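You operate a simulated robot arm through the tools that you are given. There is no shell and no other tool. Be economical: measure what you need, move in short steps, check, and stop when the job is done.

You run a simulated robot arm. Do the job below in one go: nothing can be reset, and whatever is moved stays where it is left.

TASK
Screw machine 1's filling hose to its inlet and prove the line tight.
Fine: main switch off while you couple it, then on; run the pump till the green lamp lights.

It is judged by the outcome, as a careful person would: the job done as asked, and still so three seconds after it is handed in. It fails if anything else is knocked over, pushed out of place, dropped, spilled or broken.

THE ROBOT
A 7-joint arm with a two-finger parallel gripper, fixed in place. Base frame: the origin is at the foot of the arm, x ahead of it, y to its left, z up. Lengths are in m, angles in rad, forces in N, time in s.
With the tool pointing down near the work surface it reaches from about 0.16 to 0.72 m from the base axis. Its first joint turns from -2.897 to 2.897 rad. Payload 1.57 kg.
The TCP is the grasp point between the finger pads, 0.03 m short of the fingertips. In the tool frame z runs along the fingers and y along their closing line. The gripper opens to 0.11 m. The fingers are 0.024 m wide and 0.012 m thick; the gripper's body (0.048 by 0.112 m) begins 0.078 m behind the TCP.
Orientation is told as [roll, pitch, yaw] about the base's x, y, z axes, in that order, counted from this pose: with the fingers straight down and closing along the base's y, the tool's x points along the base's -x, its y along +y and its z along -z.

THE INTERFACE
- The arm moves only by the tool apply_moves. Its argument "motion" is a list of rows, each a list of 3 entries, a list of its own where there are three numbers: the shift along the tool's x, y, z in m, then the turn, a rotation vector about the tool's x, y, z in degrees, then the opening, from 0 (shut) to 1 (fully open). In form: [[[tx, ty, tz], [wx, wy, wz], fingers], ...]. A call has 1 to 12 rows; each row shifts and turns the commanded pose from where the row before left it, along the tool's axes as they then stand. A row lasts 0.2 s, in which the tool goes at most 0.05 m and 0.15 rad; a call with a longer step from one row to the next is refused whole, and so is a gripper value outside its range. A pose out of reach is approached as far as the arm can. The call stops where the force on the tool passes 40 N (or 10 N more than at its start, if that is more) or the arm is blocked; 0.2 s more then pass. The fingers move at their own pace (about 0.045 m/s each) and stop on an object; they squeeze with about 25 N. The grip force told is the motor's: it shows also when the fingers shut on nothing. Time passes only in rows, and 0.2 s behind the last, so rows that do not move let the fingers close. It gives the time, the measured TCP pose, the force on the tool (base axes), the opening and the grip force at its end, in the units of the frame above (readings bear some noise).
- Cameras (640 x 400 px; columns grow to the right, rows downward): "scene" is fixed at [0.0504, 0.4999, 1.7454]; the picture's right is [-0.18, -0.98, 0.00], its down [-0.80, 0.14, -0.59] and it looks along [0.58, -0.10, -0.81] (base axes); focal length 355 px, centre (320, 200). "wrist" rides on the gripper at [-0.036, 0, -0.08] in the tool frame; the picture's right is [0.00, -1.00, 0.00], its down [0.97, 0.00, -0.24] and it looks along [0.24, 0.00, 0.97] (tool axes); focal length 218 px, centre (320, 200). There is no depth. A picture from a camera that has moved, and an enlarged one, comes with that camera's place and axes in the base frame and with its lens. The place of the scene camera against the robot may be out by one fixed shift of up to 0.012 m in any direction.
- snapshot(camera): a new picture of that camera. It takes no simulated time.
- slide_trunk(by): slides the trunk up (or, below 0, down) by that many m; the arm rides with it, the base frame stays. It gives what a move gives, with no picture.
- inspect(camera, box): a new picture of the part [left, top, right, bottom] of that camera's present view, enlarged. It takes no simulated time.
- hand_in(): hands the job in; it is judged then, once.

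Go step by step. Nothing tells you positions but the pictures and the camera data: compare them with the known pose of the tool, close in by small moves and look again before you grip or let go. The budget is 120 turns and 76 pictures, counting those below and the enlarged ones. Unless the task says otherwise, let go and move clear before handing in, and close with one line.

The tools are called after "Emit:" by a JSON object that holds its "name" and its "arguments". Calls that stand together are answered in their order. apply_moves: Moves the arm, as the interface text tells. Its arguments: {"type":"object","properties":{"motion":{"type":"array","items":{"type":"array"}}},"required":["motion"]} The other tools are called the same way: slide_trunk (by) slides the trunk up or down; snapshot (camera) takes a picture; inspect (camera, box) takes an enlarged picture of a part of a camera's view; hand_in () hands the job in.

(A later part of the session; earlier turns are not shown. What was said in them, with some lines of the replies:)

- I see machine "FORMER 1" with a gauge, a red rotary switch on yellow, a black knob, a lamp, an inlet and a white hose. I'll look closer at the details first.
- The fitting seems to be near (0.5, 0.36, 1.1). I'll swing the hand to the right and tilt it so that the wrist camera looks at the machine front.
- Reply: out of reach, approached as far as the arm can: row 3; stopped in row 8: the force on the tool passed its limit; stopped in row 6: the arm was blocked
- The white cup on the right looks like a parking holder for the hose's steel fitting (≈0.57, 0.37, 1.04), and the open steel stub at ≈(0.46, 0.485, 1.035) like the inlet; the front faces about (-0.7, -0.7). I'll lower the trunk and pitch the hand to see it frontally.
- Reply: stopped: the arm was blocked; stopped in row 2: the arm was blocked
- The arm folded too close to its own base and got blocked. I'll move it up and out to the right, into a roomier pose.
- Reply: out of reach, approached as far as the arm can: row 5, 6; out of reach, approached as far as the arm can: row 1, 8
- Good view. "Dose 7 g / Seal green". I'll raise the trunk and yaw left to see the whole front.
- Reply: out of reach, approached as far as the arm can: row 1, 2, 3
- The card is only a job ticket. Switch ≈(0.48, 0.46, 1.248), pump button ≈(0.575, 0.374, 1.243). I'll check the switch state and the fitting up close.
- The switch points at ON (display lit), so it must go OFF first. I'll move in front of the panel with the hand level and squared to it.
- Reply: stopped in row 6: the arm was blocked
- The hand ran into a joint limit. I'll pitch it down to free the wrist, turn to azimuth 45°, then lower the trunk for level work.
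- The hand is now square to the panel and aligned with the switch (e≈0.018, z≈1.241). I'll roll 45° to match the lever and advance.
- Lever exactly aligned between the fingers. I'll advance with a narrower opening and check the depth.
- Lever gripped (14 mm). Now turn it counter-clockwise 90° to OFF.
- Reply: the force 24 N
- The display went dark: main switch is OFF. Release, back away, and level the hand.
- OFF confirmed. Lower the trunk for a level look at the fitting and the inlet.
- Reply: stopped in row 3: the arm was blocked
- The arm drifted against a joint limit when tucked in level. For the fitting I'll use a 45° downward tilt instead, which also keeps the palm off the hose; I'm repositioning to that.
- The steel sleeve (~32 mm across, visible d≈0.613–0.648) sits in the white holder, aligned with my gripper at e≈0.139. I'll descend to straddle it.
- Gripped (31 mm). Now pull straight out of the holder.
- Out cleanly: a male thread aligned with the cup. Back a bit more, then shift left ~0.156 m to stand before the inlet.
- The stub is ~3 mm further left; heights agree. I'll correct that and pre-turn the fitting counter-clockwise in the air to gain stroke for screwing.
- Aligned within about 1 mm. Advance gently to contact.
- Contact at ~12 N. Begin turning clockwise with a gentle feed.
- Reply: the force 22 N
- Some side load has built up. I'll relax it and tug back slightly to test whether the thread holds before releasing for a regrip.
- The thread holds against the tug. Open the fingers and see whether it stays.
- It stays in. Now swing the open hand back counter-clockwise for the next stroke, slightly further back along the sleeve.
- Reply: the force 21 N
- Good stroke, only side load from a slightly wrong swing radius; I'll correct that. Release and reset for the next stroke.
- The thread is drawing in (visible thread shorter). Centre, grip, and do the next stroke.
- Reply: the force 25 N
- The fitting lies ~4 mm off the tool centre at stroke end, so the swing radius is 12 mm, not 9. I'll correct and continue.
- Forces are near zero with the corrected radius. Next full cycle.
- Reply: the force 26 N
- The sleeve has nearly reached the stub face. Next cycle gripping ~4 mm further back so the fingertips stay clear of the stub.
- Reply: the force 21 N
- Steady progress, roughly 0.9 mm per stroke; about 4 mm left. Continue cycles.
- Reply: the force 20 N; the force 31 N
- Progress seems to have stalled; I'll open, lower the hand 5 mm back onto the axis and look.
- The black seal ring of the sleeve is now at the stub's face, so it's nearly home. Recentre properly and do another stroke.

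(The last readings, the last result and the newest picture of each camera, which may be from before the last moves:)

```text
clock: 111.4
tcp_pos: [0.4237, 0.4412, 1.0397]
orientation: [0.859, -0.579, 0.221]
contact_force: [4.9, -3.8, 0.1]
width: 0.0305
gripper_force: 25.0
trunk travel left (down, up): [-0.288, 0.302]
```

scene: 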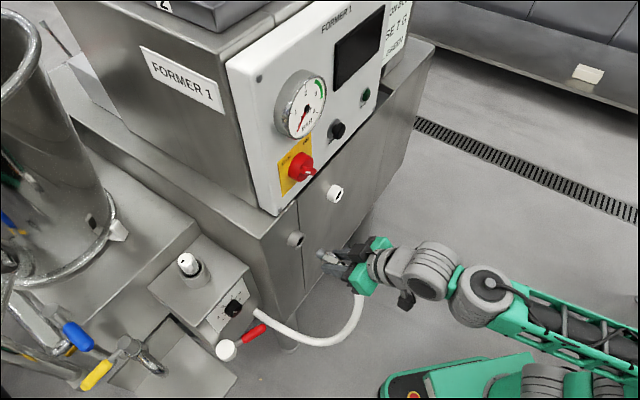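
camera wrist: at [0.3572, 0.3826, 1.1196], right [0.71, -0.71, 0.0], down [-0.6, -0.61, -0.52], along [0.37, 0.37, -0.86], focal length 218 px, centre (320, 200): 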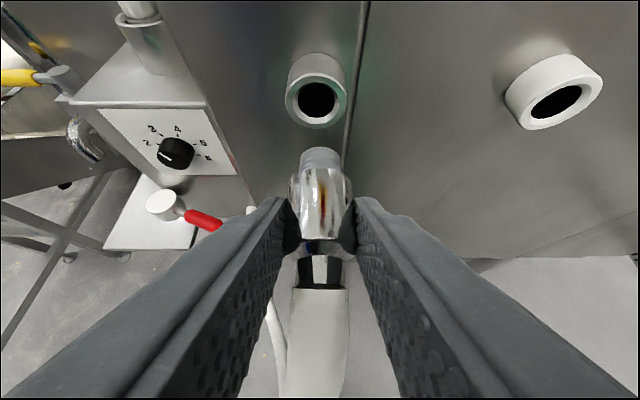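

Emit:
{"name": "inspect", "arguments": {"camera": "wrist", "box": [270, 110, 370, 190]}}

```text
5.00 times, centred on (320, 150) of wrist
camera zoom: at [0.4392, 0.3833, 1.102], right [0.55, -0.55, -0.63], down [-0.84, -0.37, -0.4], along [-0.02, 0.75, -0.66], focal length 1091 px, centre (320, 450)
```

zoom: 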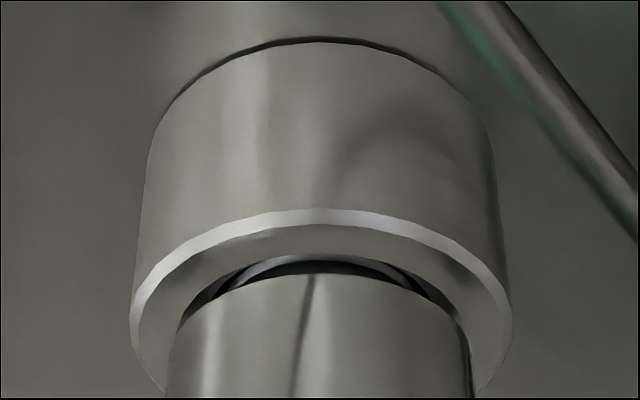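

Working out the geometry from every view, the sleeve edge advanced 0.643→0.649 over the first four strokes and has stayed at 0.649 since, with fingers slipping: it's seated. I'll release, back off, and check the coupling.

Emit:
{"name": "apply_moves", "arguments": {"motion": [[[0, 0, 0], [0, 0, 0], 0.7], [[0, 0, 0], [0, 0, 0], 0.7], [[0, 0, -0.03], [0, 0, 0], 0.7], [[0, 0, -0.04], [0, 0, 0], 0.7], [[0, 0, -0.04], [0, 0, 0], 0.7], [[0, 0, 0], [5.66, 0, -5.66], 0.7], [[0, 0, 0], [5.66, 0, -5.66], 0.7], [[0, 0, 0], [5.66, 0, -5.66], 0.7], [[0, 0, 0], [5.66, 0, -5.66], 0.7], [[0, 0, 0], [5.0, 0, -5.0], 0.7]]}}

Emit:
{"name": "snapshot", "arguments": {"camera": "wrist"}}

Emit:
{"name": "inspect", "arguments": {"camera": "scene", "box": [265, 205, 345, 269]}}

```text
clock: 113.6
tcp_pos: [0.403, 0.3524, 1.0998]
orientation: [0.0, -0.789, 0.79]
contact_force: [0.7, 0.3, 0.5]
width: 0.0769
gripper_force: 0.0
trunk travel left (down, up): [-0.288, 0.302]
```

```text
10 pictures are left
camera wrist: at [0.3809, 0.3312, 1.1802], right [0.71, -0.7, 0.0], down [-0.6, -0.61, -0.52], along [0.36, 0.37, -0.86], focal length 218 px, centre (320, 200)
```

wrist: 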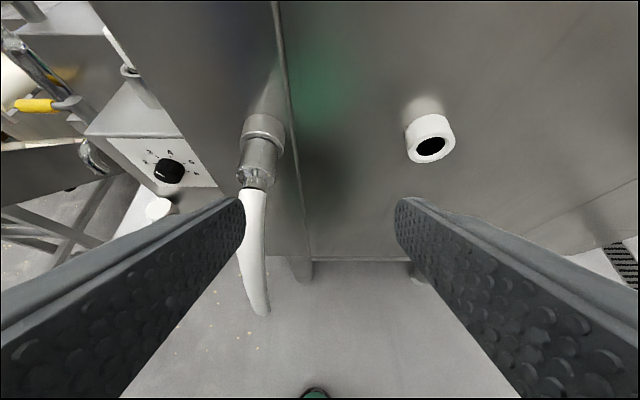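

```text
6.25 times, centred on (305, 237) of scene
camera zoom: at [0.0504, 0.4999, 1.7454], right [-0.18, -0.98, 0.0], down [-0.8, 0.14, -0.59], along [0.58, -0.1, -0.81], focal length 2217 px, centre (414, -31)
```

zoom: 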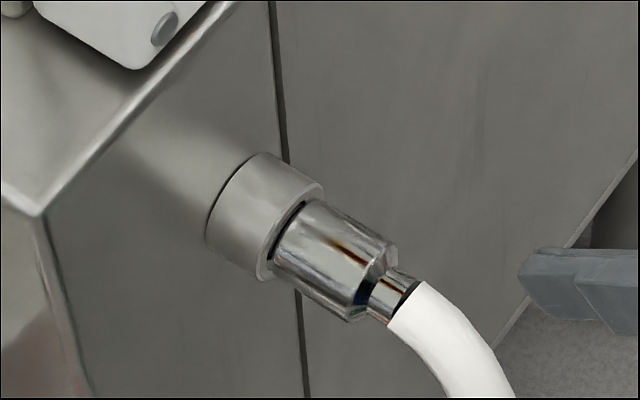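

The coupling is straight and seated, the hose hangs freely. Now return to the squared pose in front of the main switch.

Emit:
{"name": "slide_trunk", "arguments": {"by": 0.03}}

Emit:
{"name": "apply_moves", "arguments": {"motion": [[[0.0255, 0.006, -0.0255], [0, 0, 0], 0.7], [[0.0255, 0.006, -0.0255], [0, 0, 0], 0.7], [[0.0255, 0.006, -0.0255], [0, 0, 0], 0.7], [[-0.013, 0, -0.013], [0, -7.5, 0], 0.7], [[-0.0145, 0, -0.0112], [0, -7.5, 0], 0.7], [[-0.016, 0, -0.0092], [0, -7.5, 0], 0.7], [[-0.017, 0, -0.0072], [0, -7.5, 0], 0.7], [[-0.0176, 0, -0.0048], [0, -7.5, 0], 0.7], [[-0.0184, 0, -0.0024], [0, -7.5, 0], 0.7]]}}

```text
clock: 114.4
tcp_pos: [0.4036, 0.353, 1.1299]
orientation: [0.001, -0.786, 0.785]
contact_force: [0.3, 0.0, 0.2]
width: 0.077
gripper_force: 0.1
trunk travel left (down, up): [-0.318, 0.272]
```

```text
clock: 116.4
tcp_pos: [0.3142, 0.2866, 1.2397]
orientation: [2.599, -1.567, -1.814]
contact_force: [0.1, 0.0, 0.1]
width: 0.077
gripper_force: 0.0
trunk travel left (down, up): [-0.318, 0.272]
```

Emit:
{"name": "apply_moves", "arguments": {"motion": [[[-0.002, 0.0015, 0], [0, 0, -7.2], 0.5], [[0, 0, 0], [0, 0, -7.2], 0.4], [[0, 0, 0.0], [0, 0, -7.2], 0.3], [[0, 0, 0.03], [0, 0, -7.2], 0.3], [[0, 0, 0.04], [0, 0, -7.2], 0.3], [[0, 0, 0.04], [0, 0, -7.2], 0.3], [[0, 0, 0.04], [0, 0, 0], 0.3], [[0, 0, 0.02], [0, 0, 0], 0.3], [[0, 0, 0.01], [0, 0, 0], 0.3]]}}

Emit:
{"name": "snapshot", "arguments": {"camera": "wrist"}}

```text
clock: 118.4
tcp_pos: [0.4392, 0.4181, 1.2398]
orientation: [-1.57, -0.819, 2.359]
contact_force: [0.0, -0.1, -0.3]
width: 0.033
gripper_force: 0.1
trunk travel left (down, up): [-0.318, 0.272]
```

```text
8 pictures are left
camera wrist: at [0.366, 0.3804, 1.2652], right [0.52, -0.52, 0.68], down [0.3, -0.64, -0.71], along [0.8, 0.57, -0.17], focal length 218 px, centre (320, 200)
```

wrist: 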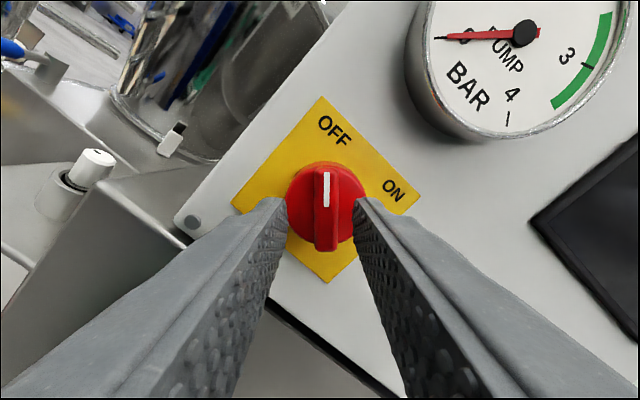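

Lever aligned, ~3 mm to the right. Advance, grip, and turn clockwise to ON.

Emit:
{"name": "apply_moves", "arguments": {"motion": [[[0, -0.0025, 0.008], [0, 0, 0], 0.3], [[0, 0, 0.008], [0, 0, 0], 0.3], [[0, 0, 0], [0, 0, 0], 0], [[0, 0, 0], [0, 0, 0], 0], [[0, 0, 0], [0, 0, 0], 0]]}}

Emit:
{"name": "apply_moves", "arguments": {"motion": [[[0, 0, 0], [0, 0, 8], 0], [[0, 0, 0], [0, 0, 8], 0], [[0, 0, 0], [0, 0, 8], 0], [[0, 0, 0], [0, 0, 8], 0], [[0, 0, 0], [0, 0, 8], 0], [[0, 0, 0], [0, 0, 8], 0], [[0, 0, 0], [0, 0, 8], 0], [[0, 0, 0], [0, 0, 8], 0], [[0, 0, 0], [0, 0, 8], 0], [[0, 0, 0], [0, 0, 8], 0], [[0, 0, 0], [0, 0, 8], 0]]}}

Emit:
{"name": "snapshot", "arguments": {"camera": "scene"}}

```text
clock: 119.6
tcp_pos: [0.4512, 0.4273, 1.243]
orientation: [-1.569, -0.819, 2.36]
contact_force: [-4.5, 0.1, -4.0]
width: 0.0137
gripper_force: 29.6
trunk travel left (down, up): [-0.318, 0.272]
```

```text
clock: 122.0
tcp_pos: [0.4526, 0.4272, 1.2432]
orientation: [1.569, -0.784, -0.785]
contact_force: [-2.8, -2.1, -10.2]
width: 0.0139
gripper_force: 30.8
trunk travel left (down, up): [-0.318, 0.272]
```

```text
7 pictures are left
```

scene: 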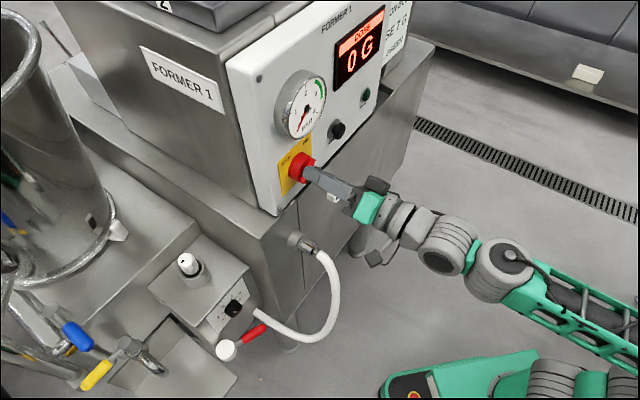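

Power is back on. Release, back away, level, close the fingers and move over to the pump button.

Emit:
{"name": "apply_moves", "arguments": {"motion": [[[0, 0, 0], [0, 0, 0], 0.35], [[0, 0, 0], [0, 0, 0], 0.35], [[0, 0, -0.02], [0, 0, 0], 0.35], [[0, 0, -0.04], [0, 0, 0], 0.35], [[0, 0, 0], [0, 0, -7.5], 0], [[0, 0, 0], [0, 0, -7.5], 0], [[0, 0, 0], [0, 0, -7.5], 0], [[0, 0, 0], [0, 0, -7.5], 0], [[0, 0, 0], [0, 0, -7.5], 0], [[0, 0, 0], [0, 0, -7.5], 0]]}}

Emit:
{"name": "apply_moves", "arguments": {"motion": [[[0, -0.0305, 0], [0, 0, 0], 0], [[0, -0.0305, 0], [0, 0, 0], 0], [[0, -0.0305, 0], [0, 0, 0], 0], [[0, -0.0305, 0], [0, 0, 0], 0], [[0, 0, 0], [0, 0, 0], 0]]}}

Emit:
{"name": "snapshot", "arguments": {"camera": "wrist"}}

```text
clock: 124.2
tcp_pos: [0.4091, 0.3841, 1.2438]
orientation: [-1.979, -1.566, 2.765]
contact_force: [0.5, 0.1, 0.4]
width: 0.0
gripper_force: 21.0
trunk travel left (down, up): [-0.318, 0.272]
```

```text
clock: 125.4
tcp_pos: [0.4986, 0.2957, 1.2455]
orientation: [-2.543, -1.567, -2.952]
contact_force: [0.6, 0.6, -0.4]
width: 0.0001
gripper_force: 21.0
trunk travel left (down, up): [-0.318, 0.272]
```

```text
6 pictures are left
camera wrist: at [0.4419, 0.2409, 1.2795], right [0.71, -0.71, 0.0], down [-0.17, -0.17, -0.97], along [0.69, 0.69, -0.24], focal length 218 px, centre (320, 200)
```

wrist: 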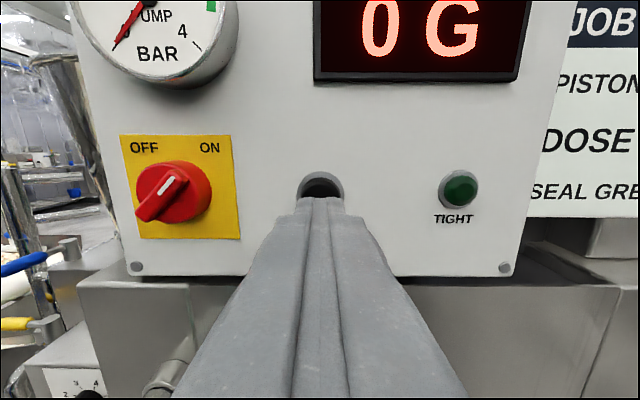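

Over the button; ~7 mm too high. Lower and advance gently to contact.

Emit:
{"name": "apply_moves", "arguments": {"motion": [[[0.007, 0, 0], [0, 0, 0], 0], [[0, 0, 0.025], [0, 0, 0], 0], [[0, 0, 0.025], [0, 0, 0], 0], [[0, 0, 0.006], [0, 0, 0], 0], [[0, 0, 0.004], [0, 0, 0], 0], [[0, 0, 0.004], [0, 0, 0], 0]]}}

```text
clock: 126.8
tcp_pos: [0.5416, 0.3432, 1.2377]
orientation: [-2.442, -1.57, -3.054]
contact_force: [0.1, 0.0, 0.6]
width: 0.0
gripper_force: 21.6
trunk travel left (down, up): [-0.318, 0.272]
```

Emit:
{"name": "apply_moves", "arguments": {"motion": [[[0, 0, 0.003], [0, 0, 0], 0], [[0, 0, 0.003], [0, 0, 0], 0], [[0, 0, 0.003], [0, 0, 0], 0], [[0, 0, 0.002], [0, 0, 0], 0], [[0, 0, 0.002], [0, 0, 0], 0]]}}

```text
clock: 128.0
tcp_pos: [0.5484, 0.3492, 1.2376]
orientation: [-2.836, -1.57, -2.661]
contact_force: [-24.9, -25.5, -15.3]
width: 0.0
gripper_force: 21.4
trunk travel left (down, up): [-0.318, 0.272]
```

Contact at ~35 N on the button. Look at the gauge, lamp and coupling.

Emit:
{"name": "snapshot", "arguments": {"camera": "scene"}}

```text
5 pictures are left
```

scene: 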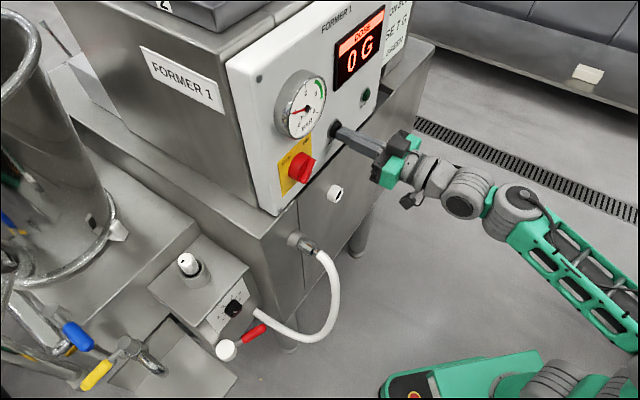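

The needle is rising and there is no leak. Keep holding the button.

Emit:
{"name": "apply_moves", "arguments": {"motion": [[[0, 0, 0], [0, 0, 0], 0], [[0, 0, 0], [0, 0, 0], 0], [[0, 0, 0], [0, 0, 0], 0], [[0, 0, 0], [0, 0, 0], 0], [[0, 0, 0], [0, 0, 0], 0], [[0, 0, 0], [0, 0, 0], 0], [[0, 0, 0], [0, 0, 0], 0], [[0, 0, 0], [0, 0, 0], 0]]}}

Emit:
{"name": "inspect", "arguments": {"camera": "scene", "box": [250, 60, 400, 260]}}

```text
clock: 129.8
tcp_pos: [0.5484, 0.349, 1.2387]
orientation: [-2.874, -1.567, -2.622]
contact_force: [-27.0, -26.4, -18.6]
width: 0.0
gripper_force: 20.9
trunk travel left (down, up): [-0.318, 0.272]
```

```text
2.00 times, centred on (325, 160) of scene
camera zoom: at [0.0504, 0.4999, 1.7454], right [-0.18, -0.98, 0.0], down [-0.8, 0.14, -0.59], along [0.58, -0.1, -0.81], focal length 710 px, centre (310, 280)
```

zoom: 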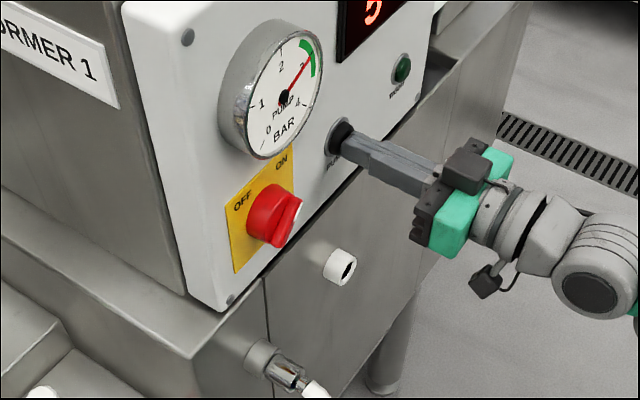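

Pressure is in the green band. Hold a little longer for the lamp.

Emit:
{"name": "apply_moves", "arguments": {"motion": [[[0, 0, 0], [0, 0, 0], 0], [[0, 0, 0], [0, 0, 0], 0], [[0, 0, 0], [0, 0, 0], 0]]}}

Emit:
{"name": "inspect", "arguments": {"camera": "scene", "box": [250, 0, 410, 140]}}

```text
clock: 130.6
tcp_pos: [0.5471, 0.3501, 1.2405]
orientation: [-2.892, -1.565, -2.601]
contact_force: [-24.9, -26.0, -16.2]
width: 0.0003
gripper_force: 20.9
trunk travel left (down, up): [-0.318, 0.272]
```

```text
2.86 times, centred on (330, 70) of scene
camera zoom: at [0.0504, 0.4999, 1.7454], right [-0.18, -0.98, 0.0], down [-0.8, 0.14, -0.59], along [0.58, -0.1, -0.81], focal length 1014 px, centre (291, 571)
```

zoom: 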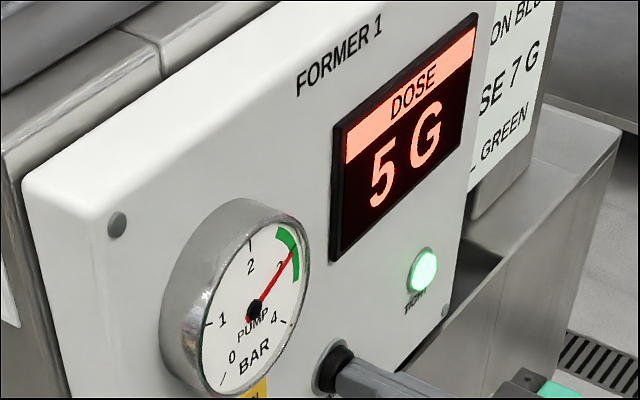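

The green TIGHT lamp is lit. Release the button and back away.

Emit:
{"name": "apply_moves", "arguments": {"motion": [[[0, 0, -0.01], [0, 0, 0], 0], [[0, 0, -0.03], [0, 0, 0], 0], [[0, 0, -0.04], [0, 0, 0], 0], [[0, 0, -0.03], [0, 0, 0], 0], [[0, 0, 0], [0, 0, 0], 0], [[0, 0, 0], [0, 0, 0], 0]]}}

Emit:
{"name": "snapshot", "arguments": {"camera": "scene"}}

```text
clock: 132.0
tcp_pos: [0.4729, 0.2761, 1.2355]
orientation: [-2.501, -1.569, -2.994]
contact_force: [0.1, 0.4, -0.2]
width: 0.0
gripper_force: 21.2
trunk travel left (down, up): [-0.318, 0.272]
```

```text
2 pictures are left
```

scene: 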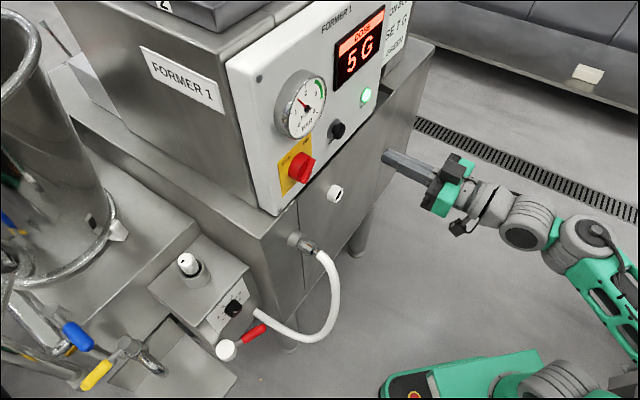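

The lamp stays green with the pump released, the switch is ON, the hose is coupled with no leak, and the arm is clear. Handing in.

Emit:
{"name": "hand_in", "arguments": {}}

```text
The job is handed in.
```

Machine 1's filling hose is screwed onto its inlet: I coupled it with the main switch off, switched back on, then ran the pump until the green TIGHT lamp lit, with no leak visible.
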